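You operate a simulated robot arm through the tools that you are given. There is no shell and no other tool.

You run a simulated robot arm. Do the job below in one go: nothing can be reset, and whatever is moved stays where it is left.

JOB
Move the black cord to socket 1 of the green strip, with the orange and green strips off.
Fine: switch the green strip on again; leave the orange one off.

The check looks at the end state, three seconds after you hand in, the way a careful person would. Anything else that was tipped, shoved, dropped, spilled or broken makes it a failure.

ROBOT AND FRAMES
A 6-joint arm with a two-finger gripper, fixed in place. Base frame: the origin is at the foot of the arm, x ahead of it, y to its left, z up. Lengths are in mm, angles in rad, forces in N, time in s.
It reaches about 1298 mm from its shoulder. Its first joint turns from -2.601 to 2.601 rad. Payload 1.57 kg.
The tool frame sits at the grasp point between the pads (the TCP): z along the fingers, y along the line on which they close. The tips reach 21 mm beyond it. The gripper opens to 70 mm. The gripper's body begins 50 mm behind the TCP.
Orientation is told as [roll, pitch, yaw] about the base's x, y, z axes, in that order, counted from this pose: with the fingers straight down and closing along the base's y, the tool's x points along the base's -x, its y along +y and its z along -z.

CONTROLS
- The arm moves only by the tool apply_moves. Its arguments are lists of equal length, an entry for each row: "jaw": the opening in per cent of the stroke, from 0 (shut) to 100 (fully open); "linear": the shift along the base's x, y, z in mm, a list of three; "turn": the turn, a rotation vector about the base's x, y, z in rad, a list of three. In form: {"jaw": [jaw, ...], "linear": [[x, y, z], ...], "turn": [[rx, ry, rz], ...]}. A call has 1 to 20 rows; each row is the pose to reach, as a shift and turn from the pose commanded when the call began. Rows are played at 5 a second. More than 50 mm and 0.15 rad between two rows, or a gripper value outside its range, and nothing of the call is played. A pose out of reach is approached as far as the arm can. The call stops where the force on the tool passes 40 N (or 10 N more than at its start, if that is more) or the arm is blocked; 0.2 s more then pass. The fingers move at their own pace and stop on an object; they squeeze with about 30 N. The grip force told is the motor's: it shows also when the fingers shut on nothing. Time passes only in rows, and 0.2 s behind the last, so rows that repeat a pose let the fingers close. It gives the time, the measured TCP pose, the force on the tool (base axes), the opening and the grip force at its end, in the units of the frame above (readings bear some noise), with the torque about the TCP (base axes, N m) and any sound that the robot's microphone picked up.
- Cameras (640 x 400 px; columns grow to the right, rows downward): "scene" is fixed at [399.8, -498.1, 1537.5]; the picture's right is [0.98, 0.17, 0.00], its down [0.05, -0.28, -0.96] and it looks along [-0.17, 0.94, -0.29] (base axes); focal length 374 px, centre (320, 200). "wrist" rides on the gripper at [79, 4, -81] in the tool frame; the picture's right is [-0.05, 1.00, 0.00], its down [-0.67, -0.04, -0.74] and it looks along [-0.74, -0.04, 0.67] (tool axes); focal length 256 px, centre (320, 200). There is no depth. A picture from a camera that has moved, and an enlarged one, comes with that camera's place and axes in the base frame and with its lens.
- get_image(camera): a new picture of that camera. The clock stands still meanwhile.
- raise_lower(by): slides the trunk up (or, below 0, down) by that many mm; the arm rides with it, the base frame stays. It gives what a move gives, with no picture.
- enlarge(camera, box): a new picture of the part [left, top, right, bottom] of that camera's present view, enlarged. The clock stands still meanwhile.
- sign_off(): hands the job in; it is judged then, once.

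Nothing tells you positions but the pictures and the camera data. Unless the task says otherwise, let go and move clear before handing in.

The tools are called after "Emit:" as name(argument=value, ...) on one line, values as JSON. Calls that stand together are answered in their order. apply_moves: Moves the arm, as the interface text tells. Its arguments: {"type":"object","properties":{"jaw":{"type":"array","items":{"type":"number"}},"linear":{"type":"array","items":{"type":"array","items":{"type":"number"}}},"turn":{"type":"array","items":{"type":"array","items":{"type":"number"}}}},"required":["jaw","linear","turn"]} The other tools are called the same way: raise_lower (by) slides the trunk up or down; get_image (camera) takes a picture; enlarge (camera, box) takes an enlarged picture of a part of a camera's view; sign_off () hands the job in.

At the start:

```text
time_s: 0.0
eef_pos: [307.0, 636.3, 1265.8]
orientation: [0.0, -0.001, 0.001]
ft_force: [-0.2, 0.2, 1.0]
moment: [0.02, -0.01, -0.02]
width: 70.4
grip_force: 0.2
trunk travel left (down, up): [-947.0, 23.0]
```

scene: 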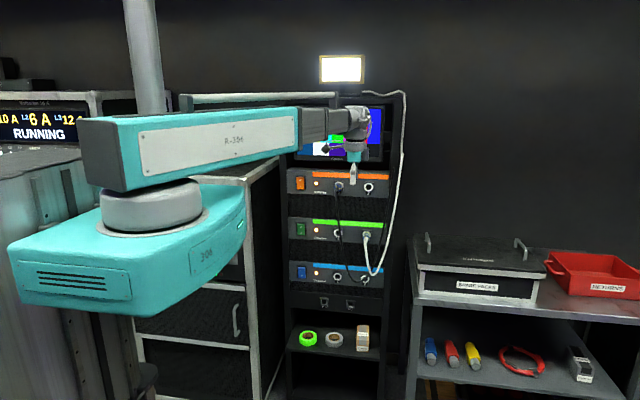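
wrist: 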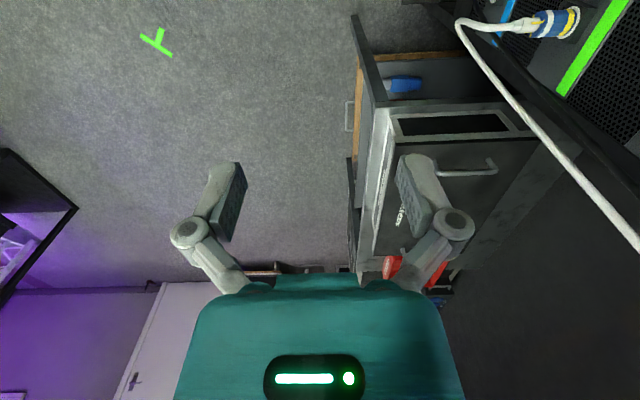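

I see a rack with three strips (orange, green, blue), each with a rocker switch and two sockets; a black cord and a white cord are plugged in. I'll enlarge the scene to find which plug is where.

Emit:
enlarge(camera="scene", box=[280, 160, 400, 235])

Emit:
enlarge(camera="scene", box=[280, 205, 400, 320])

Emit:
enlarge(camera="scene", box=[280, 40, 440, 180])

Emit:
enlarge(camera="wrist", box=[400, 0, 640, 150])

```text
5.33 times, centred on (340, 198) of scene
camera zoom: at [399.8, -498.1, 1537.5], right [0.98, 0.17, 0.0], down [0.05, -0.28, -0.96], along [-0.17, 0.94, -0.29], focal length 1995 px, centre (213, 213)
```

zoom: 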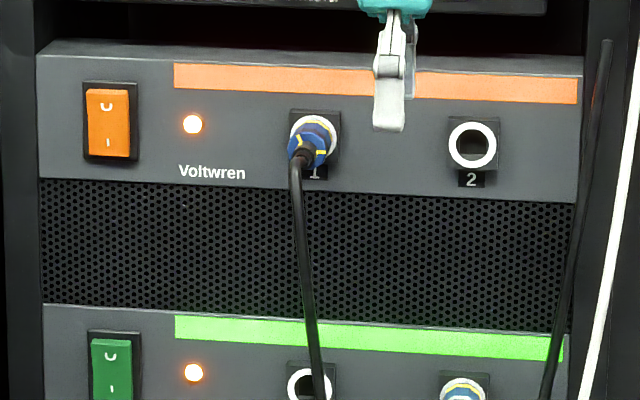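

```text
3.48 times, centred on (340, 262) of scene
camera zoom: at [399.8, -498.1, 1537.5], right [0.98, 0.17, 0.0], down [0.05, -0.28, -0.96], along [-0.17, 0.94, -0.29], focal length 1301 px, centre (250, -17)
```

zoom: 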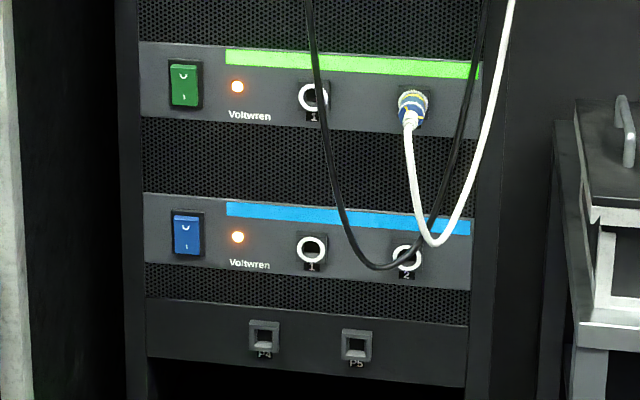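

```text
2.86 times, centred on (360, 110) of scene
camera zoom: at [399.8, -498.1, 1537.5], right [0.98, 0.17, 0.0], down [0.05, -0.28, -0.96], along [-0.17, 0.94, -0.29], focal length 1069 px, centre (206, 457)
```

zoom: 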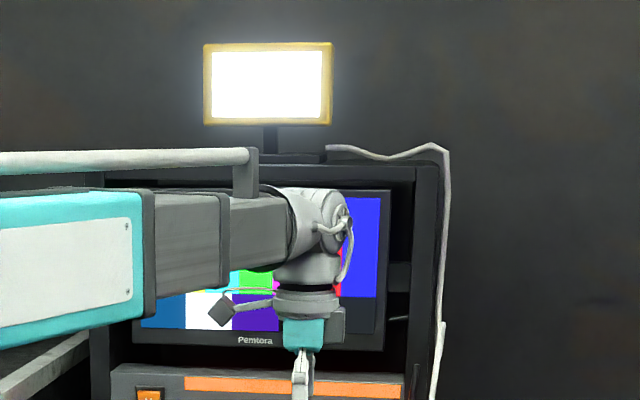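

```text
2.67 times, centred on (520, 75) of wrist
camera zoom: at [228.1, 641.4, 1346.9], right [0.05, 1.0, 0.0], down [0.67, -0.04, 0.74], along [0.74, -0.04, -0.67], focal length 683 px, centre (-213, 533)
```

zoom: 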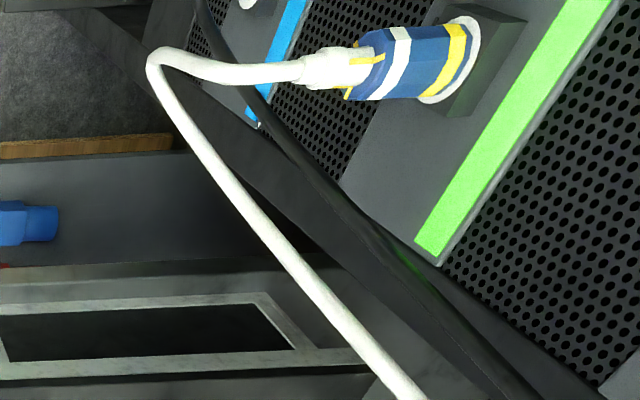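

The black plug sits in orange socket 1 (about x 210, y 965, z 1150) and the white plug in green socket 2. Green socket 1 (about x 210, z 945) is free, and all three strips show lit lamps. I'll turn the gripper first so the fingers point at the rack and close along x, starting with the yaw.

Emit:
apply_moves(jaw=[100, 100, 100, 100, 100, 100, 100, 100, 100, 100, 100, 100], linear=[[0, 0, 0], [0, 0, 0], [0, 0, 0], [0, 0, 0], [0, 0, 0], [0, 0, 0], [0, 0, 0], [0, 0, 0], [0, 0, 0], [0, 0, 0], [0, 0, 0], [0, 0, 0]], turn=[[0, 0, -0.1309], [0, 0, -0.2618], [0, 0, -0.3927], [0, 0, -0.5236], [0, 0, -0.6545], [0, 0, -0.7854], [0, 0, -0.9163], [0, 0, -1.0472], [0, 0, -1.1781], [0, 0, -1.309], [0, 0, -1.4399], [0, 0, -1.5708]])

```text
time_s: 2.6
eef_pos: [307.6, 636.3, 1266.0]
orientation: [-0.001, -0.002, -1.572]
ft_force: [-0.6, -0.4, -0.3]
moment: [0.02, 0.01, 0.0]
width: 69.9
grip_force: 0.0
trunk travel left (down, up): [-947.0, 23.0]
```

The yaw went cleanly. Next I pitch the fingers up towards +y, drawing back slightly in y.

Emit:
apply_moves(jaw=[100, 100, 100, 100, 100, 100, 100, 100, 100, 100, 100, 100], linear=[[0, 0, 0], [0, 0, 0], [0, 0, 0], [0, 0, 0], [0, 0, 0], [0, 0, 0], [0, 0, 0], [0, 0, 0], [0, 0, 0], [0, 0, 0], [0, 0, 0], [0, 0, 0]], turn=[[0.1309, 0, 0], [0.2618, 0, 0], [0.3927, 0, 0], [0.5236, 0, 0], [0.6545, 0, 0], [0.7854, 0, 0], [0.9163, 0, 0], [1.0472, 0, 0], [1.1781, 0, 0], [1.309, 0, 0], [1.4399, 0, 0], [1.5708, 0, 0]])

Emit:
get_image(camera="wrist")

Emit:
get_image(camera="scene")

```text
time_s: 5.2
eef_pos: [302.8, 636.8, 1451.6]
orientation: [0.87, 1.569, -0.701]
ft_force: [0.0, -0.3, 0.3]
moment: [0.0, 0.0, -0.02]
width: 70.0
grip_force: 0.1
out of reach, approached as far as the arm can: row 2, 3, 4, 5, 6, 7, 8, 9, 10, 11, 12
trunk travel left (down, up): [-947.0, 23.0]
```

```text
taken
camera wrist: at [306.3, 554.9, 1531.3], right [1.0, 0.0, -0.05], down [-0.04, -0.75, -0.67], along [-0.04, 0.67, -0.74], focal length 256 px, centre (320, 200)
```

wrist: 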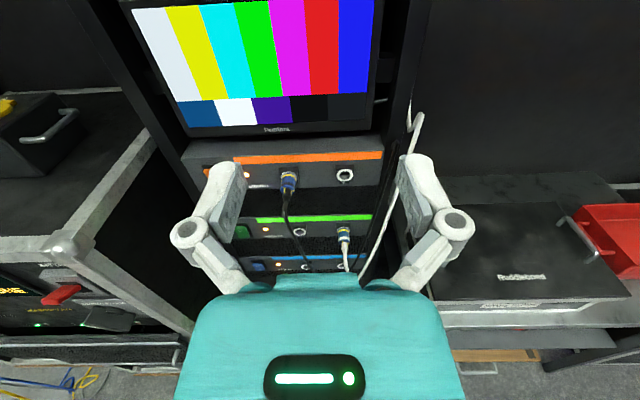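

```text
taken
```

scene: 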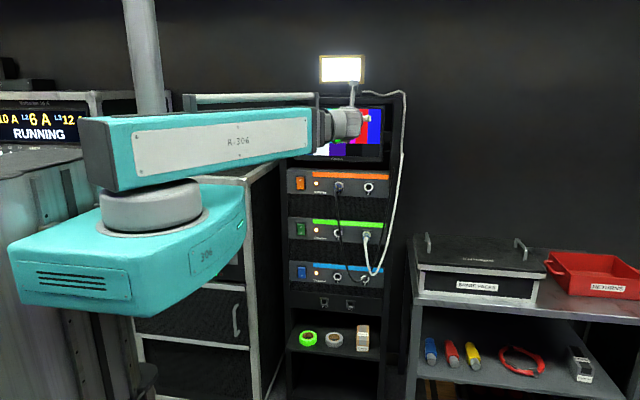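

The arm works SCARA-like: its height is set by the trunk, and with the fingers level the TCP is now at z 1452. The cabinet corner triangulates to about (-105, 782, 1205), clear of the arm. I'll check the left side before lowering.

Emit:
enlarge(camera="scene", box=[0, 60, 320, 260])

Emit:
enlarge(camera="wrist", box=[180, 120, 420, 270])

Emit:
enlarge(camera="scene", box=[280, 100, 400, 175])

Emit:
enlarge(camera="scene", box=[0, 200, 320, 400])

```text
2.00 times, centred on (160, 160) of scene
camera zoom: at [399.8, -498.1, 1537.5], right [0.98, 0.17, 0.0], down [0.05, -0.28, -0.96], along [-0.17, 0.94, -0.29], focal length 748 px, centre (640, 280)
```

zoom: 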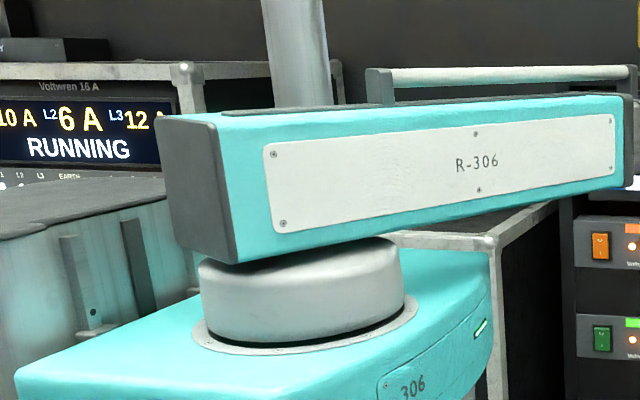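

```text
2.67 times, centred on (300, 195) of wrist
camera zoom: at [306.3, 554.9, 1531.3], right [1.0, 0.0, -0.05], down [-0.04, -0.75, -0.67], along [-0.04, 0.67, -0.74], focal length 683 px, centre (373, 213)
```

zoom: 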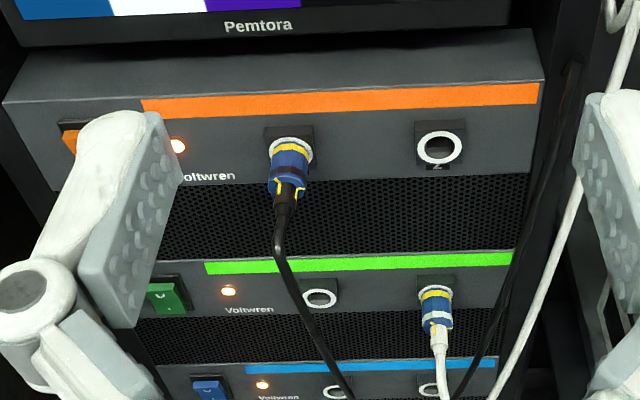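

```text
5.33 times, centred on (340, 138) of scene
camera zoom: at [399.8, -498.1, 1537.5], right [0.98, 0.17, 0.0], down [0.05, -0.28, -0.96], along [-0.17, 0.94, -0.29], focal length 1995 px, centre (213, 533)
```

zoom: 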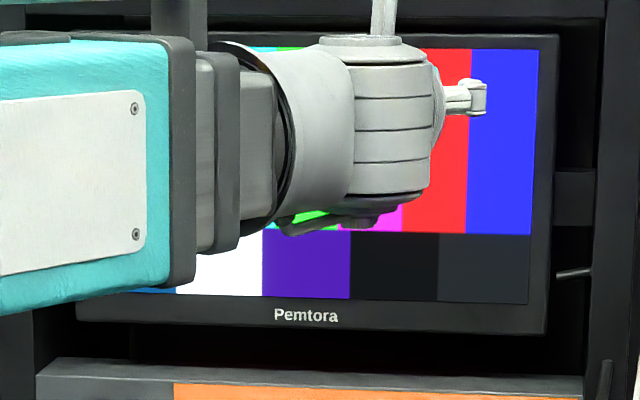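

```text
2.00 times, centred on (160, 300) of scene
camera zoom: at [399.8, -498.1, 1537.5], right [0.98, 0.17, 0.0], down [0.05, -0.28, -0.96], along [-0.17, 0.94, -0.29], focal length 748 px, centre (640, 0)
```

zoom: 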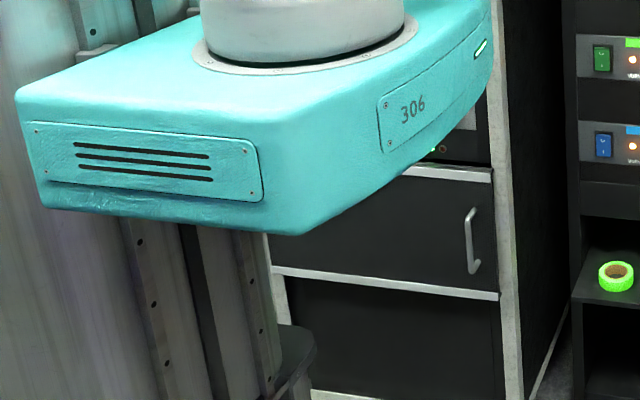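

Nothing lies under the link (the grey column is behind the base), so lowering is clear. I'll lower the trunk in steps to bring the TCP to about orange strip height.

Emit:
raise_lower(by=-120)

Emit:
get_image(camera="scene")

```text
time_s: 6.7
eef_pos: [301.4, 635.1, 1331.2]
orientation: [0.028, 1.568, -1.542]
ft_force: [-0.6, -0.7, -0.4]
moment: [0.01, -0.03, 0.01]
width: 70.3
grip_force: 0.0
trunk travel left (down, up): [-827.0, 143.0]
```

```text
taken
```

scene: 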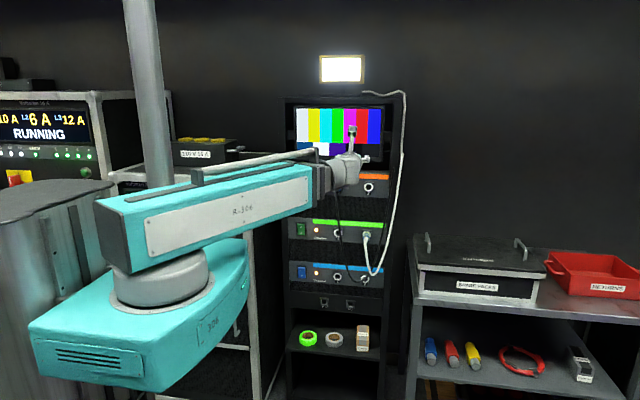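

Lowering is clear and the link stays well off the column. I'll go down to just above the orange strip's centre height.

Emit:
raise_lower(by=-160)

Emit:
get_image(camera="scene")

Emit:
get_image(camera="wrist")

```text
time_s: 8.5
eef_pos: [301.6, 635.5, 1171.4]
orientation: [0.038, 1.568, -1.535]
ft_force: [0.2, -0.4, -0.1]
moment: [0.0, 0.02, -0.01]
width: 69.8
grip_force: 0.1
trunk travel left (down, up): [-667.0, 303.0]
```

```text
taken
```

scene: 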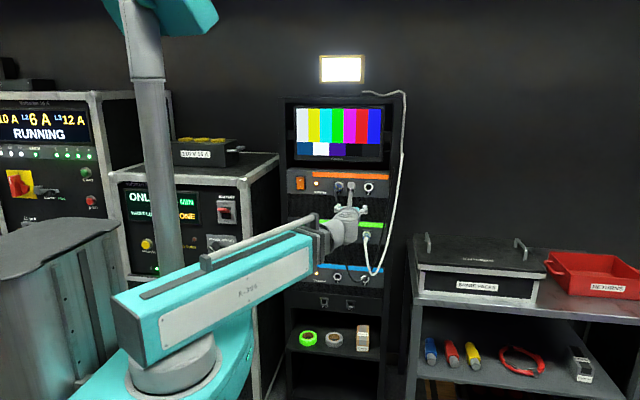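

```text
taken
camera wrist: at [306.5, 555.3, 1251.1], right [1.0, 0.0, -0.05], down [-0.04, -0.75, -0.66], along [-0.04, 0.67, -0.74], focal length 256 px, centre (320, 200)
```

wrist: 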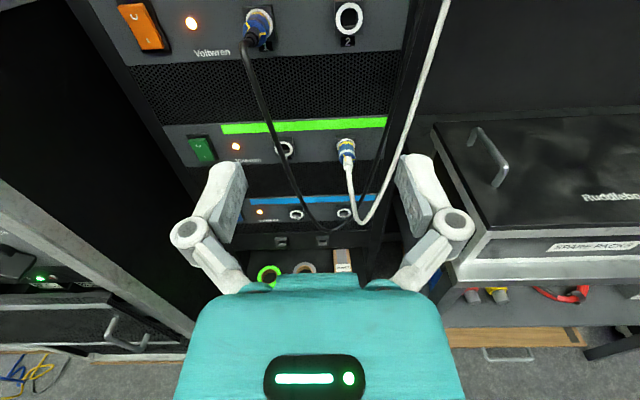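

The arm and the gripper are clear. I estimate the orange switch at about (60, 965, 1157), orange socket 1 at about (218, 965, 1157) and green socket 1 at about (219, 965, 948). I'll close the jaw and slide left in front of the orange switch, starting with a small test step to see where the commanded pose stands.

Emit:
apply_moves(jaw=[0, 0, 0, 0], linear=[[-20, 0, 0], [-40, 0, 0], [-60, 0, 0], [-60, 0, 0]], turn=[[0, 0, 0], [0, 0, 0], [0, 0, 0], [0, 0, 0]])

```text
time_s: 9.5
eef_pos: [241.1, 635.9, 1171.4]
orientation: [0.286, 1.57, -1.283]
ft_force: [-0.4, 0.8, -0.4]
moment: [0.03, 0.02, -0.03]
width: 0.0
grip_force: 28.5
trunk travel left (down, up): [-667.0, 303.0]
```

Emit:
apply_moves(jaw=[0, 0, 0, 0, 0, 0, 0, 0, 0], linear=[[-40, 0, 0], [-80, 0, 0], [-120, 0, 0], [-160, 0, 0], [-180, 40, 0], [-180, 80, 0], [-180, 120, 0], [-180, 160, 0], [-180, 200, 0]], turn=[[0, 0, 0], [0, 0, 0], [0, 0, 0], [0, 0, 0], [0, 0, 0], [0, 0, 0], [0, 0, 0], [0, 0, 0], [0, 0, 0]])

Emit:
get_image(camera="wrist")

Emit:
get_image(camera="scene")

```text
time_s: 11.5
eef_pos: [60.3, 834.5, 1171.6]
orientation: [0.103, 1.569, -1.468]
ft_force: [0.8, 0.6, 0.2]
moment: [0.0, 0.02, -0.03]
width: 0.2
grip_force: 28.4
out of reach, approached as far as the arm can: row 1, 2, 3, 4
trunk travel left (down, up): [-667.0, 303.0]
```

```text
taken
camera wrist: at [64.6, 754.7, 1251.0], right [1.0, 0.0, -0.05], down [-0.04, -0.75, -0.67], along [-0.04, 0.67, -0.74], focal length 256 px, centre (320, 200)
```

wrist: 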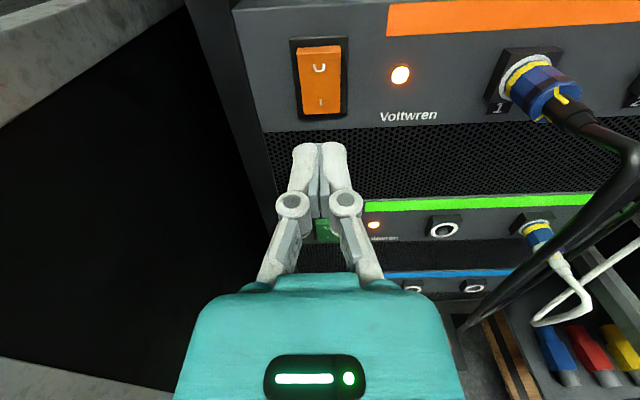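

```text
taken
```

scene: 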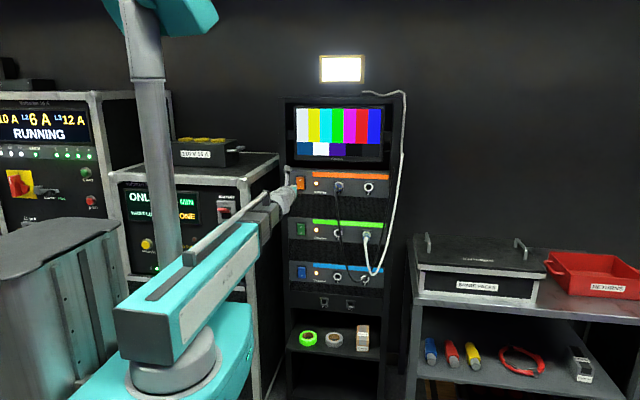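

Emit:
enlarge(camera="wrist", box=[270, 20, 430, 120])

Emit:
enlarge(camera="wrist", box=[460, 30, 640, 142])

```text
4.00 times, centred on (350, 70) of wrist
camera zoom: at [64.6, 754.7, 1251.0], right [1.0, 0.0, -0.05], down [-0.04, -0.75, -0.67], along [-0.04, 0.67, -0.74], focal length 1024 px, centre (200, 720)
```

zoom: 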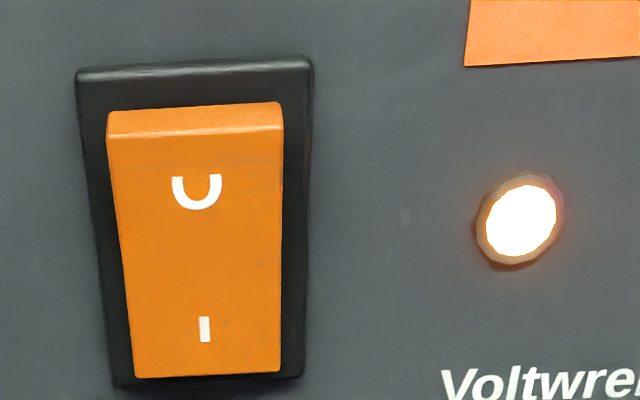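

```text
3.56 times, centred on (550, 86) of wrist
camera zoom: at [64.6, 754.7, 1251.0], right [1.0, 0.0, -0.05], down [-0.04, -0.75, -0.67], along [-0.04, 0.67, -0.74], focal length 910 px, centre (-498, 605)
```

zoom: 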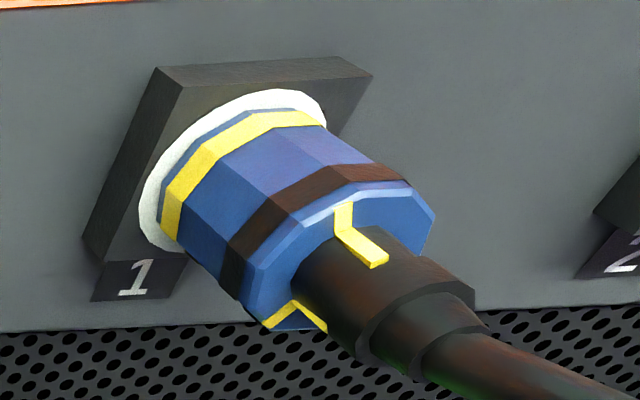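

The rocker's O half (top) stands proud and the I half is pressed, so orange is on. I'll raise 6 mm to line the closed tips up with the top half, then advance.

Emit:
raise_lower(by=6)

Emit:
apply_moves(jaw=[0, 0, 0, 0, 0], linear=[[0, 20, 0], [0, 40, 0], [0, 60, 0], [0, 70, 0], [0, 75, 0]], turn=[[0, 0, 0], [0, 0, 0], [0, 0, 0], [0, 0, 0], [0, 0, 0]])

Emit:
get_image(camera="wrist")

```text
time_s: 12.1
eef_pos: [60.9, 833.5, 1178.3]
orientation: [0.114, 1.569, -1.457]
ft_force: [-0.2, -0.3, 0.7]
moment: [0.0, 0.0, 0.0]
width: 0.1
grip_force: 29.0
trunk travel left (down, up): [-673.0, 297.0]
```

```text
time_s: 13.3
eef_pos: [61.5, 909.2, 1177.7]
orientation: [-0.01, 1.569, -1.58]
ft_force: [0.3, 0.4, -0.6]
moment: [-0.01, 0.01, 0.0]
width: 0.0
grip_force: 28.6
trunk travel left (down, up): [-673.0, 297.0]
```

```text
taken
camera wrist: at [65.3, 828.7, 1257.0], right [1.0, 0.0, -0.05], down [-0.04, -0.75, -0.66], along [-0.04, 0.67, -0.75], focal length 256 px, centre (320, 200)
```

wrist: 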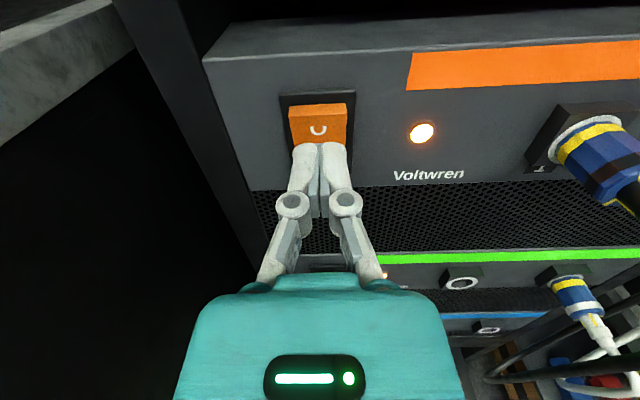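

The O mark comes out at z 1178, y 950, right in line with the tips (now at y 930). I'll press in slowly.

Emit:
apply_moves(jaw=[0, 0, 0, 0, 0, 0, 0, 0, 0, 0], linear=[[0, 5, 0], [0, 10, 0], [0, 14, 0], [0, 17, 0], [0, 19, 0], [0, 21, 0], [0, 23, 0], [0, 25, 0], [0, 27, 0], [0, 27, 0]], turn=[[0, 0, 0], [0, 0, 0], [0, 0, 0], [0, 0, 0], [0, 0, 0], [0, 0, 0], [0, 0, 0], [0, 0, 0], [0, 0, 0], [0, 0, 0]])

Emit:
get_image(camera="wrist")

```text
time_s: 15.5
eef_pos: [61.5, 934.6, 1178.1]
orientation: [-0.103, 1.57, -1.67]
ft_force: [-0.1, -0.6, 0.3]
moment: [-0.01, 0.04, 0.01]
width: 5.9
grip_force: 28.9
trunk travel left (down, up): [-673.0, 297.0]
```

```text
taken
camera wrist: at [64.9, 854.9, 1257.2], right [1.0, 0.0, -0.05], down [-0.04, -0.75, -0.67], along [-0.04, 0.67, -0.74], focal length 256 px, centre (320, 200)
```

wrist: 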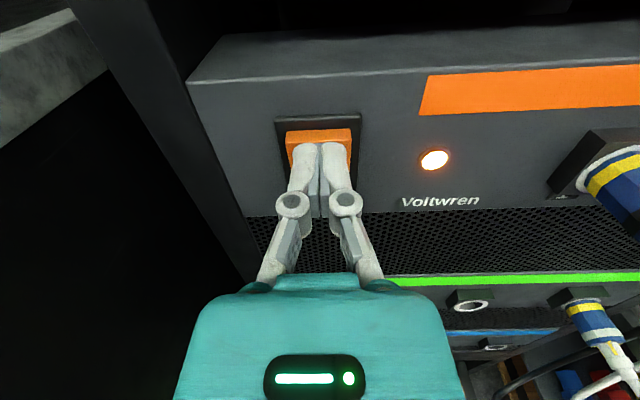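

The tips are at about y 955 with no force yet, and the jaw reads 5.9 mm. I'll zoom in before pushing further.

Emit:
enlarge(camera="wrist", box=[250, 100, 410, 200])

Emit:
enlarge(camera="scene", box=[270, 155, 350, 205])

```text
4.00 times, centred on (330, 150) of wrist
camera zoom: at [64.9, 854.9, 1257.2], right [1.0, 0.0, -0.05], down [-0.04, -0.75, -0.67], along [-0.04, 0.67, -0.74], focal length 1024 px, centre (280, 400)
```

zoom: 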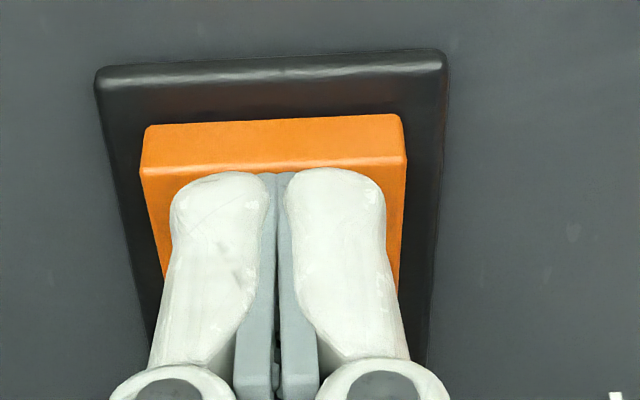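

```text
8.00 times, centred on (310, 180) of scene
camera zoom: at [399.8, -498.1, 1537.5], right [0.98, 0.17, 0.0], down [0.05, -0.28, -0.96], along [-0.17, 0.94, -0.29], focal length 2992 px, centre (400, 360)
```

zoom: 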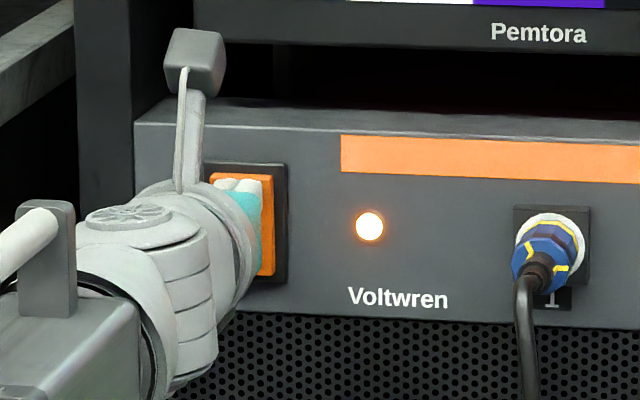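

The tips look about at the rocker's face but have not pushed it yet. I'll continue inward gently.

Emit:
apply_moves(jaw=[0, 0, 0, 0, 0, 0], linear=[[0, 1.5, 0], [0, 3, 0], [0, 4.5, 0], [0, 6, 0], [0, 7.5, 0], [0, 7.5, 0]], turn=[[0, 0, 0], [0, 0, 0], [0, 0, 0], [0, 0, 0], [0, 0, 0], [0, 0, 0]])

Emit:
enlarge(camera="wrist", box=[250, 100, 490, 250])

```text
time_s: 17.0
eef_pos: [60.1, 938.1, 1180.6]
orientation: [2.483, 1.568, 0.91]
ft_force: [0.0, -15.9, 4.6]
moment: [-0.05, -0.01, 0.02]
width: 6.1
grip_force: 28.1
trunk travel left (down, up): [-673.0, 297.0]
stopped in row 6: the force on the tool passed its limit at 40 N (the readings are from after the stop); the commanded pose is now the measured one
```

```text
2.67 times, centred on (370, 175) of wrist
camera zoom: at [64.4, 857.9, 1259.3], right [1.0, 0.0, -0.05], down [-0.04, -0.74, -0.67], along [-0.04, 0.67, -0.74], focal length 683 px, centre (187, 267)
```

zoom: 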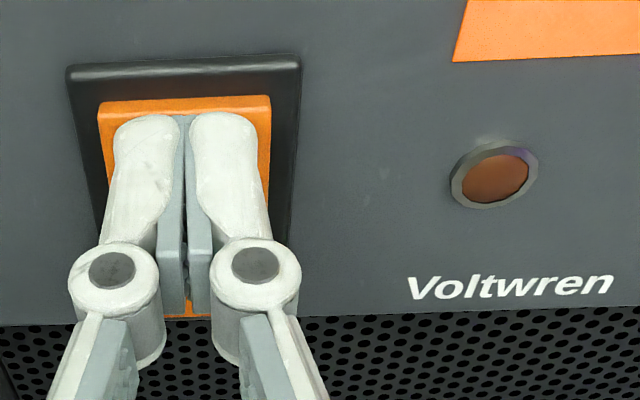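

Orange's lamp is now dark, so orange is off. I'll back away and lower to the green switch.

Emit:
apply_moves(jaw=[0, 0, 0, 0, 0], linear=[[0, -10, 0], [0, -30, 0], [0, -55, 0], [0, -80, 0], [0, -100, 0]], turn=[[0, 0, 0], [0, 0, 0], [0, 0, 0], [0, 0, 0], [0, 0, 0]])

Emit:
raise_lower(by=-206)

Emit:
get_image(camera="wrist")

Emit:
get_image(camera="scene")

```text
time_s: 18.2
eef_pos: [60.1, 841.2, 1178.2]
orientation: [2.072, 1.567, 0.499]
ft_force: [0.4, 0.6, -0.2]
moment: [-0.01, -0.01, -0.02]
width: 0.0
grip_force: 28.7
trunk travel left (down, up): [-673.0, 297.0]
```

```text
time_s: 20.4
eef_pos: [61.0, 841.9, 971.8]
orientation: [2.196, 1.57, 0.625]
ft_force: [-0.4, 0.1, -0.5]
moment: [0.01, -0.01, -0.01]
width: 0.0
grip_force: 28.5
trunk travel left (down, up): [-467.0, 503.0]
```

```text
taken
camera wrist: at [63.9, 761.2, 1051.3], right [1.0, 0.0, -0.05], down [-0.04, -0.74, -0.67], along [-0.04, 0.67, -0.74], focal length 256 px, centre (320, 200)
```

wrist: 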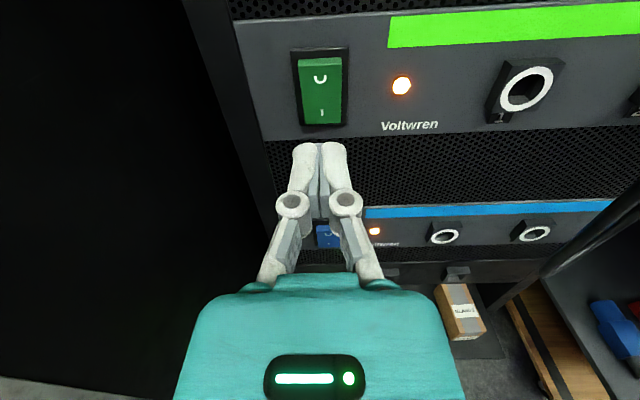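

```text
taken
```

scene: 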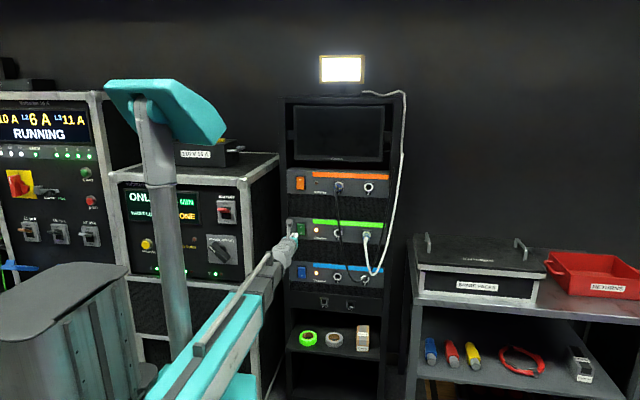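

The monitor went dark with orange, and the green switch's O mark lines up with the tips (z about 973). I'll advance and press green off.

Emit:
apply_moves(jaw=[0, 0, 0, 0, 0, 0, 0, 0, 0, 0, 0, 0, 0, 0, 0, 0], linear=[[0, 20, 1], [0, 40, 1], [0, 60, 1], [0, 75, 1], [0, 83, 1], [0, 88, 1], [0, 91, 1], [0, 93, 1], [0, 94.5, 1], [0, 96, 1], [0, 97.5, 1], [0, 99, 1], [0, 100.5, 1], [0, 102, 1], [0, 103, 1], [0, 104, 1]], turn=[[0, 0, 0], [0, 0, 0], [0, 0, 0], [0, 0, 0], [0, 0, 0], [0, 0, 0], [0, 0, 0], [0, 0, 0], [0, 0, 0], [0, 0, 0], [0, 0, 0], [0, 0, 0], [0, 0, 0], [0, 0, 0], [0, 0, 0], [0, 0, 0]])

Emit:
enlarge(camera="wrist", box=[250, 100, 490, 250])

```text
time_s: 23.3
eef_pos: [59.7, 937.1, 973.7]
orientation: [-3.069, 1.568, 1.643]
ft_force: [0.5, -13.1, 3.3]
moment: [-0.05, 0.01, -0.02]
width: 5.9
grip_force: 28.1
trunk travel left (down, up): [-467.0, 503.0]
stopped in row 14: the force on the tool passed its limit at 43 N (the readings are from after the stop); the commanded pose is now the measured one
```

```text
2.67 times, centred on (370, 175) of wrist
camera zoom: at [63.8, 857.5, 1052.9], right [1.0, 0.0, -0.05], down [-0.04, -0.74, -0.67], along [-0.04, 0.67, -0.74], focal length 683 px, centre (187, 267)
```

zoom: 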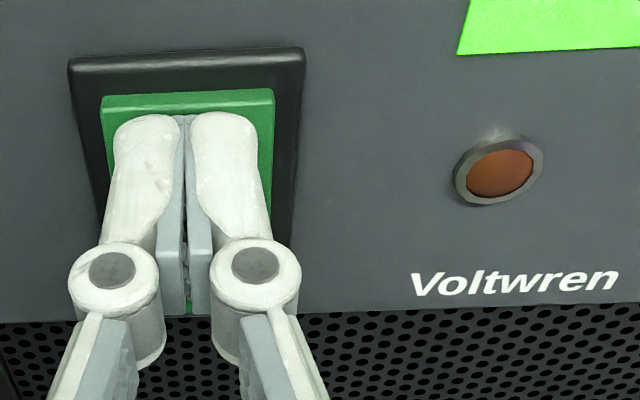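

Green's lamp is dark too. I'll back off, raise back to orange height, and inspect the black plug from in front with the jaw open.

Emit:
apply_moves(jaw=[0, 0, 0, 0, 0, 0], linear=[[0, -10, 0], [0, -30, 0], [0, -60, 0], [0, -90, 0], [0, -120, 0], [0, -147, 0]], turn=[[0, 0, 0], [0, 0, 0], [0, 0, 0], [0, 0, 0], [0, 0, 0], [0, 0, 0]])

Emit:
raise_lower(by=184)

Emit:
apply_moves(jaw=[100, 100, 100, 100, 100, 100], linear=[[30, 0, 0], [60, 0, 0], [90, 0, 0], [120, 0, 0], [150, 0, 0], [157, 0, 0]], turn=[[0, 0, 0], [0, 0, 0], [0, 0, 0], [0, 0, 0], [0, 0, 0], [0, 0, 0]])

Emit:
get_image(camera="wrist")

Emit:
get_image(camera="scene")

```text
time_s: 24.7
eef_pos: [60.7, 792.6, 971.9]
orientation: [2.851, 1.569, 1.279]
ft_force: [0.3, -0.7, -0.6]
moment: [0.0, -0.03, 0.02]
width: 0.0
grip_force: 28.7
trunk travel left (down, up): [-467.0, 503.0]
```

```text
time_s: 26.7
eef_pos: [59.6, 793.2, 1155.7]
orientation: [3.017, 1.569, 1.445]
ft_force: [0.4, 0.1, -0.6]
moment: [0.01, 0.01, 0.01]
width: 0.0
grip_force: 28.0
trunk travel left (down, up): [-651.0, 319.0]
```

```text
time_s: 28.1
eef_pos: [218.0, 792.6, 1155.7]
orientation: [3.132, 1.571, 1.561]
ft_force: [1.3, 0.2, -1.2]
moment: [-0.01, -0.02, 0.05]
width: 70.1
grip_force: 0.0
trunk travel left (down, up): [-651.0, 319.0]
```

```text
taken
camera wrist: at [222.5, 713.1, 1235.3], right [1.0, 0.0, -0.05], down [-0.04, -0.74, -0.67], along [-0.04, 0.67, -0.74], focal length 256 px, centre (320, 200)
```

wrist: 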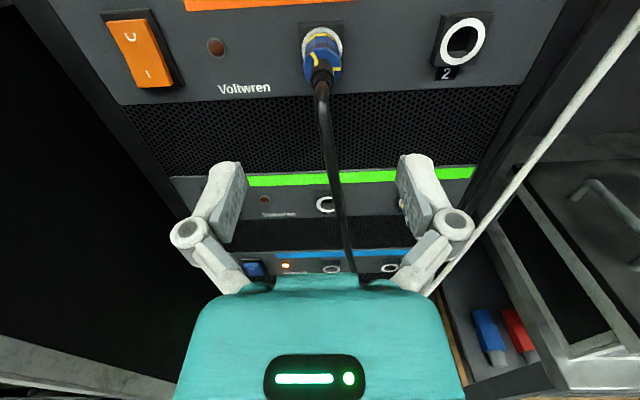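

```text
taken
```

scene: 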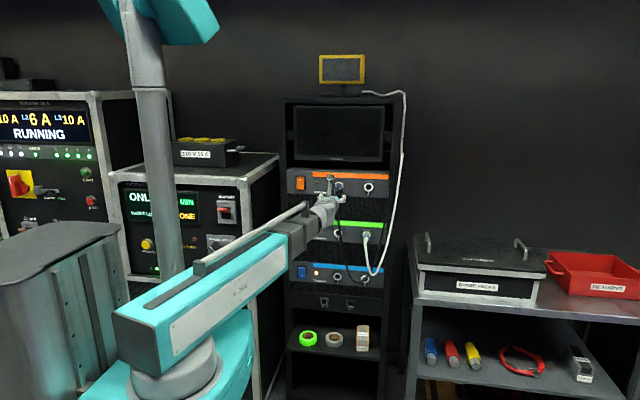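

Emit:
enlarge(camera="wrist", box=[260, 10, 420, 110])

Emit:
enlarge(camera="scene", box=[310, 165, 390, 215])

Emit:
enlarge(camera="scene", box=[310, 215, 390, 265])

Emit:
enlarge(camera="wrist", box=[420, 0, 520, 90])

```text
4.00 times, centred on (340, 60) of wrist
camera zoom: at [222.5, 713.1, 1235.3], right [1.0, 0.0, -0.05], down [-0.04, -0.74, -0.67], along [-0.04, 0.67, -0.74], focal length 1024 px, centre (240, 760)
```

zoom: 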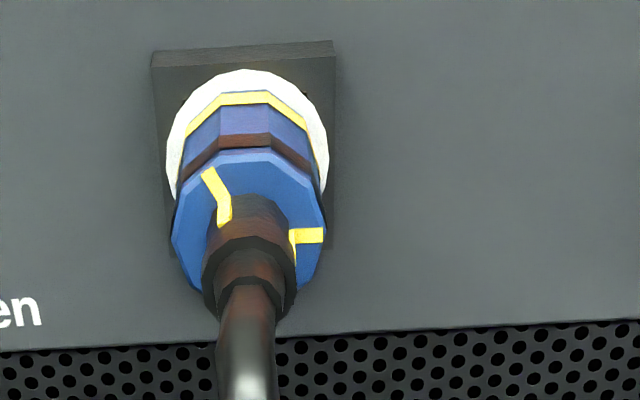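

```text
8.00 times, centred on (350, 190) of scene
camera zoom: at [399.8, -498.1, 1537.5], right [0.98, 0.17, 0.0], down [0.05, -0.28, -0.96], along [-0.17, 0.94, -0.29], focal length 2992 px, centre (80, 280)
```

zoom: 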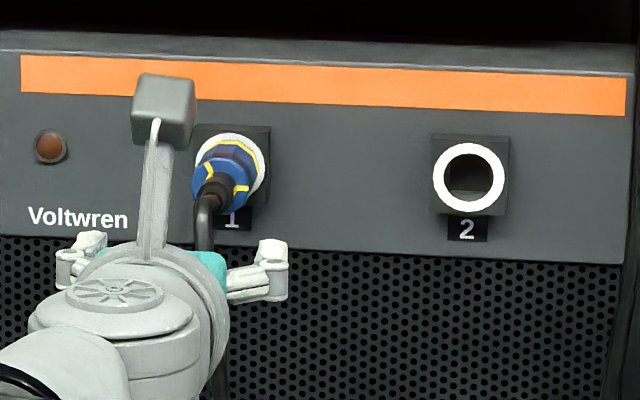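

```text
8.00 times, centred on (350, 240) of scene
camera zoom: at [399.8, -498.1, 1537.5], right [0.98, 0.17, 0.0], down [0.05, -0.28, -0.96], along [-0.17, 0.94, -0.29], focal length 2992 px, centre (80, -120)
```

zoom: 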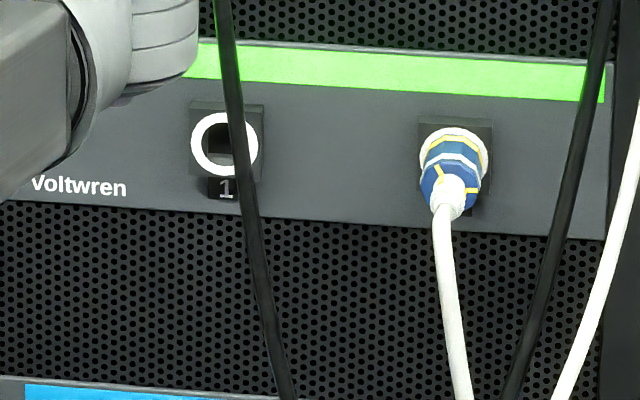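

```text
4.44 times, centred on (470, 45) of wrist
camera zoom: at [222.5, 713.1, 1235.3], right [1.0, 0.0, -0.05], down [-0.04, -0.74, -0.67], along [-0.04, 0.67, -0.74], focal length 1138 px, centre (-347, 889)
```

zoom: 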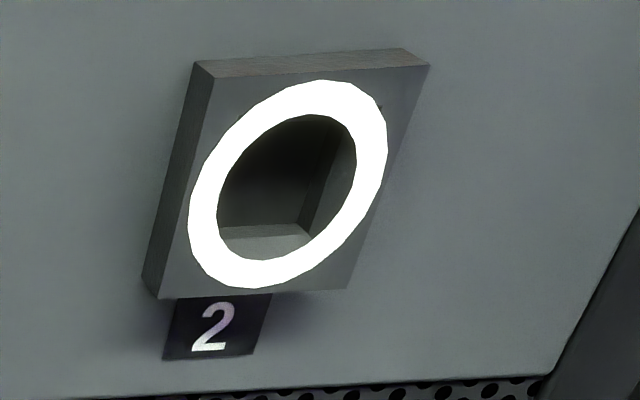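

Both strips are off, and the plug sits straight out of socket 1 at about (220, 958, 1159), body from y 920 to 957, with the cable coming straight back before dropping. Before pulling, I'll measure the orange-to-green spacing by taking the same view at green height from x 60.

Emit:
apply_moves(jaw=[0, 0, 0, 0, 0, 0], linear=[[-30, 0, 0], [-60, 0, 0], [-90, 0, 0], [-120, 0, 0], [-150, 0, 0], [-157.7, 42, 0]], turn=[[0, 0, 0], [0, 0, 0], [0, 0, 0], [0, 0, 0], [0, 0, 0], [0, 0, 0]])

Emit:
enlarge(camera="wrist", box=[460, 30, 640, 142])

Emit:
raise_lower(by=-204)

Emit:
enlarge(camera="wrist", box=[460, 30, 640, 142])

Emit:
get_image(camera="wrist")

```text
time_s: 29.5
eef_pos: [58.9, 834.1, 1156.8]
orientation: [3.0, 1.571, 1.432]
ft_force: [-0.4, -1.4, -0.3]
moment: [0.02, 0.0, -0.01]
width: 0.0
grip_force: 28.3
trunk travel left (down, up): [-651.0, 319.0]
```

```text
3.56 times, centred on (550, 86) of wrist
camera zoom: at [62.8, 754.9, 1235.3], right [1.0, 0.0, -0.05], down [-0.04, -0.74, -0.67], along [-0.04, 0.67, -0.74], focal length 910 px, centre (-498, 605)
```

zoom: 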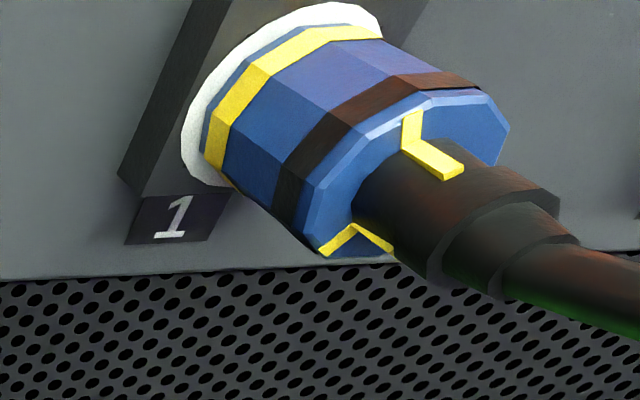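

```text
time_s: 31.7
eef_pos: [59.3, 832.9, 951.1]
orientation: [2.875, 1.57, 1.305]
ft_force: [0.4, -0.6, -0.7]
moment: [0.01, -0.04, 0.02]
width: 0.0
grip_force: 29.1
trunk travel left (down, up): [-447.0, 523.0]
```

```text
3.56 times, centred on (550, 86) of wrist
camera zoom: at [63.1, 754.2, 1031.3], right [1.0, 0.0, -0.05], down [-0.04, -0.74, -0.67], along [-0.04, 0.67, -0.74], focal length 910 px, centre (-498, 605)
```

zoom: 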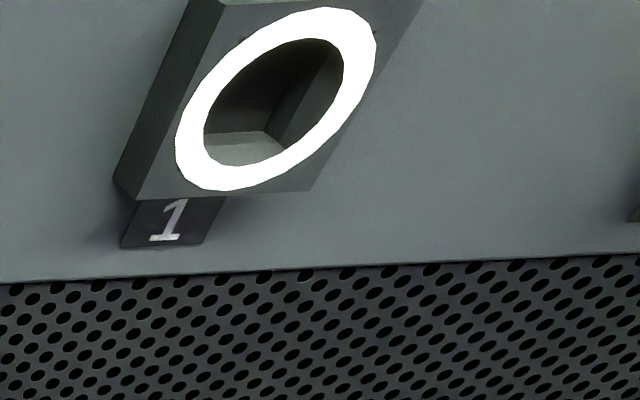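

```text
taken
camera wrist: at [63.1, 754.2, 1031.3], right [1.0, 0.0, -0.05], down [-0.04, -0.74, -0.67], along [-0.04, 0.67, -0.74], focal length 256 px, centre (320, 200)
```

wrist: 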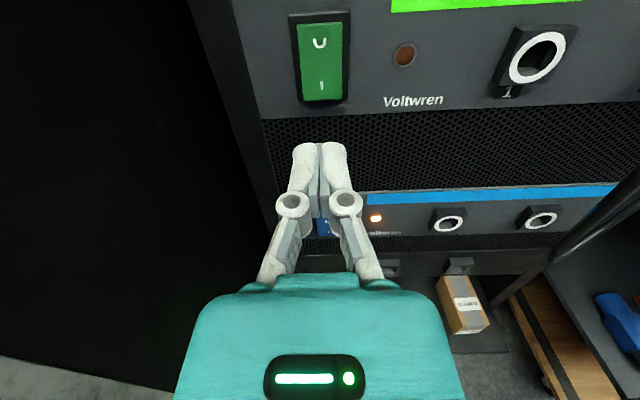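

The same view shifted almost exactly, giving a vertical spacing of about 205.4 mm, so green socket 1 is at about (220, 958, 953.8). I'll pitch the fingers down about 34° so the palm stays above the cable while gripping. First I raise the trunk, then move over in front of the plug and pitch.

Emit:
raise_lower(by=313)

Emit:
apply_moves(jaw=[0, 0, 0, 0, 0, 0, 100, 100, 100, 100, 100, 100], linear=[[30, 0, 0], [60, 0, 0], [90, 0, 0], [120, 0, 0], [150, 0, 0], [161, 0, 0], [161, -0.9, -18.5], [161, -3.7, -36.9], [161, -8.3, -54.8], [161, -14.7, -72.3], [161, -22.7, -89], [161, -32.4, -104.8]], turn=[[0, 0, 0], [0, 0, 0], [0, 0, 0], [0, 0, 0], [0, 0, 0], [0, 0, 0], [-0.1, 0, 0], [-0.2, 0, 0], [-0.3, 0, 0], [-0.4, 0, 0], [-0.5, 0, 0], [-0.6, 0, 0]])

Emit:
get_image(camera="wrist")

Emit:
get_image(camera="scene")

```text
time_s: 34.8
eef_pos: [58.2, 834.0, 1264.7]
orientation: [2.846, 1.57, 1.275]
ft_force: [-0.4, 0.1, 0.1]
moment: [0.03, 0.0, 0.0]
width: 0.1
grip_force: 28.0
trunk travel left (down, up): [-760.0, 210.0]
```

```text
time_s: 37.4
eef_pos: [220.7, 802.0, 1158.9]
orientation: [0.0, 0.966, -1.572]
ft_force: [0.3, 0.0, 0.2]
moment: [0.01, 0.05, -0.01]
width: 70.0
grip_force: 0.0
trunk travel left (down, up): [-760.0, 210.0]
```

```text
taken
camera wrist: at [224.3, 781.5, 1270.7], right [1.0, -0.03, -0.04], down [-0.04, -0.99, -0.13], along [-0.04, 0.13, -0.99], focal length 256 px, centre (320, 200)
```

wrist: 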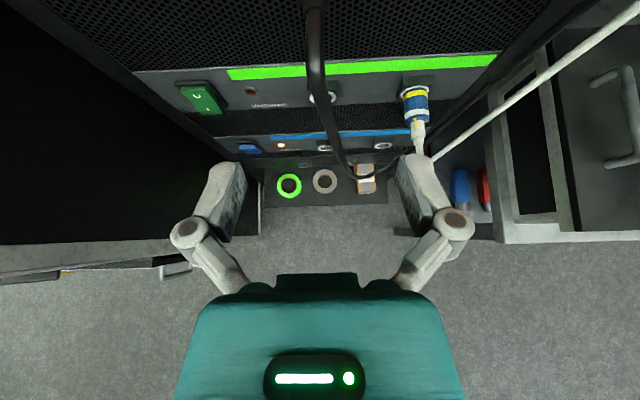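

```text
taken
```

scene: 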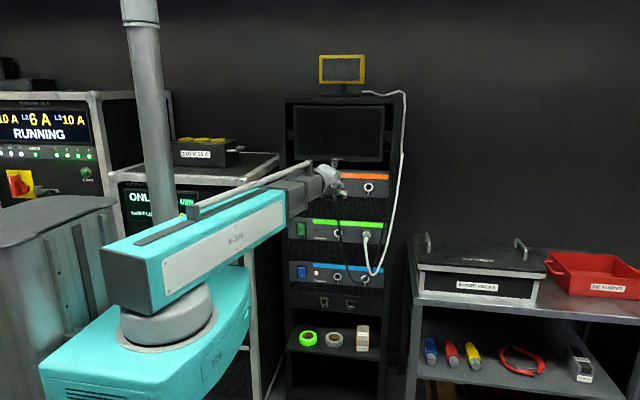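

The pose is as planned: TCP at (220.7, 802, 1159), fingers open and straddling the cable's line. I'll advance partway and look.

Emit:
apply_moves(jaw=[100, 100, 100, 100, 100], linear=[[0, 20, 0], [0, 40, 0], [0, 60, 0], [0, 80, 0], [0, 90, 0]], turn=[[0, 0, 0], [0, 0, 0], [0, 0, 0], [0, 0, 0], [0, 0, 0]])

Emit:
get_image(camera="wrist")

Emit:
enlarge(camera="scene", box=[290, 140, 410, 215])

```text
time_s: 38.6
eef_pos: [220.3, 891.4, 1159.4]
orientation: [0.003, 0.972, -1.571]
ft_force: [0.2, 0.6, 0.7]
moment: [-0.01, 0.02, -0.01]
width: 70.2
grip_force: 0.0
trunk travel left (down, up): [-760.0, 210.0]
```

```text
taken
camera wrist: at [224.6, 870.7, 1271.1], right [1.0, -0.03, -0.04], down [-0.04, -0.99, -0.13], along [-0.04, 0.13, -0.99], focal length 256 px, centre (320, 200)
```

wrist: 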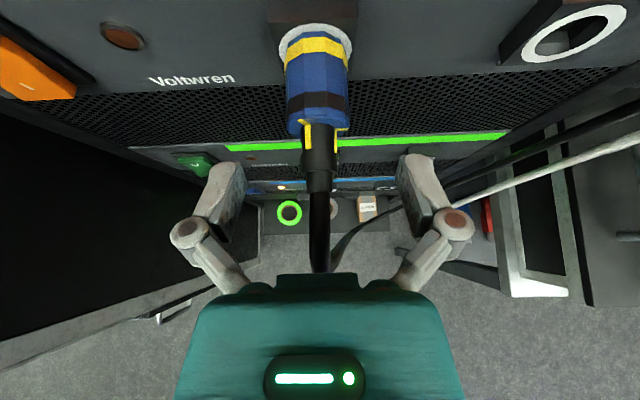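

```text
5.33 times, centred on (350, 178) of scene
camera zoom: at [399.8, -498.1, 1537.5], right [0.98, 0.17, 0.0], down [0.05, -0.28, -0.96], along [-0.17, 0.94, -0.29], focal length 1995 px, centre (160, 320)
```

zoom: 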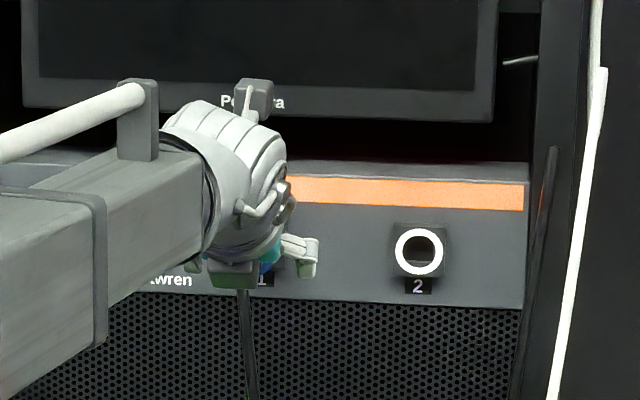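

The plug is centred between the open fingers and the palm rides above the cable. I'll advance the last 38 mm.

Emit:
apply_moves(jaw=[100, 100, 100, 100], linear=[[0.5, 12, 0], [0.5, 24, 0], [0.5, 32, 0], [0.5, 38, 0]], turn=[[0, 0, 0], [0, 0, 0], [0, 0, 0], [0, 0, 0]])

Emit:
get_image(camera="wrist")

```text
time_s: 39.6
eef_pos: [220.5, 928.9, 1160.1]
orientation: [0.0, 0.972, -1.571]
ft_force: [0.2, -0.3, 0.1]
moment: [0.0, -0.02, 0.03]
width: 70.1
grip_force: 0.0
trunk travel left (down, up): [-760.0, 210.0]
```

```text
taken
camera wrist: at [225.3, 909.0, 1271.2], right [1.0, -0.03, -0.04], down [-0.04, -0.99, -0.13], along [-0.04, 0.13, -0.99], focal length 256 px, centre (320, 200)
```

wrist: 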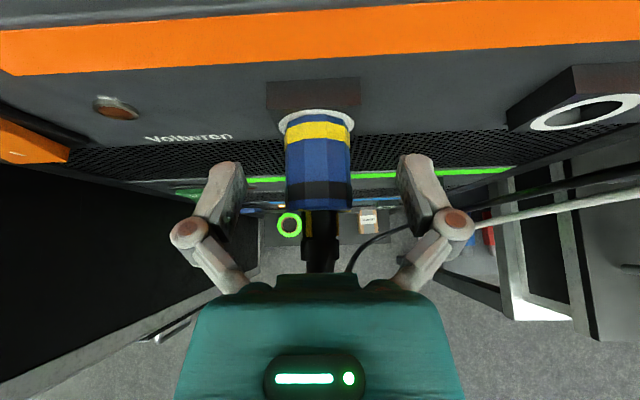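

The plug body is between the pads. Closing the gripper.

Emit:
apply_moves(jaw=[40, 20, 0, 0, 0, 0], linear=[[0, 0, 0], [0, 0, 0], [0, 0, 0], [0, 0, 0], [0, 0, 0], [0, 0, 0]], turn=[[0, 0, 0], [0, 0, 0], [0, 0, 0], [0, 0, 0], [0, 0, 0], [0, 0, 0]])

Emit:
get_image(camera="wrist")

```text
time_s: 41.0
eef_pos: [220.2, 929.1, 1160.9]
orientation: [0.003, 0.97, -1.569]
ft_force: [-6.5, -3.4, -1.1]
moment: [-0.05, 0.01, 0.15]
width: 29.0
grip_force: 29.5
trunk travel left (down, up): [-760.0, 210.0]
```

```text
taken
camera wrist: at [224.3, 908.5, 1271.3], right [1.0, -0.03, -0.04], down [-0.04, -0.99, -0.13], along [-0.04, 0.13, -0.99], focal length 256 px, centre (320, 200)
```

wrist: 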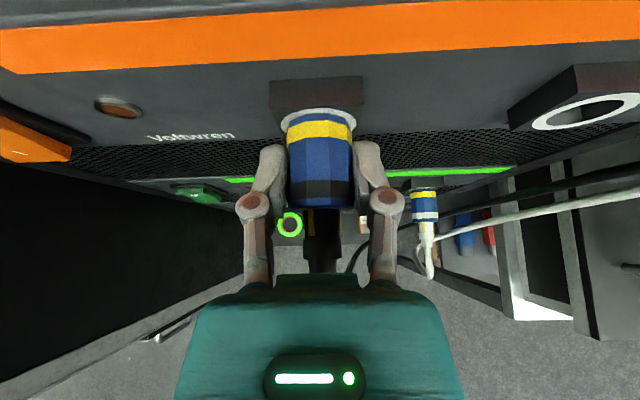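

Gripped at 29 mm width, with a slight side load. I'll ease x by half a millimetre and pull straight out in small steps.

Emit:
apply_moves(jaw=[0, 0, 0, 0, 0, 0], linear=[[-0.6, 0, 0], [-0.6, -1.5, 0], [-0.6, -3, 0], [-0.6, -4.5, 0], [-0.6, -6, 0], [-0.6, -8, 0]], turn=[[0, 0, 0], [0, 0, 0], [0, 0, 0], [0, 0, 0], [0, 0, 0], [0, 0, 0]])

Emit:
get_image(camera="wrist")

```text
time_s: 42.4
eef_pos: [220.4, 925.0, 1157.8]
orientation: [0.0, 0.969, -1.569]
ft_force: [-0.6, 23.5, -0.5]
moment: [0.03, -0.04, 0.04]
width: 28.4
grip_force: 29.6
trunk travel left (down, up): [-760.0, 210.0]
```

```text
taken
camera wrist: at [224.2, 903.6, 1269.2], right [1.0, -0.03, -0.04], down [-0.04, -0.99, -0.13], along [-0.04, 0.13, -0.99], focal length 256 px, centre (320, 200)
```

wrist: 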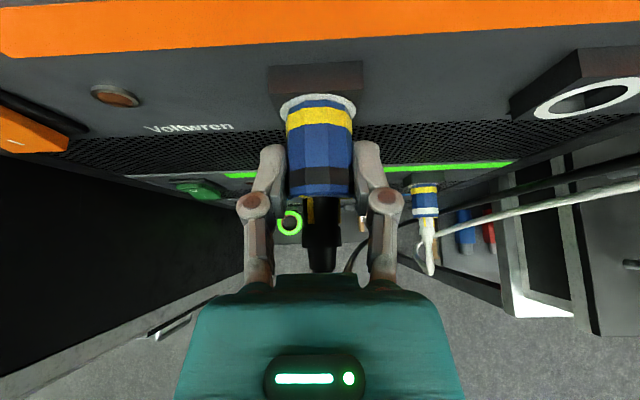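

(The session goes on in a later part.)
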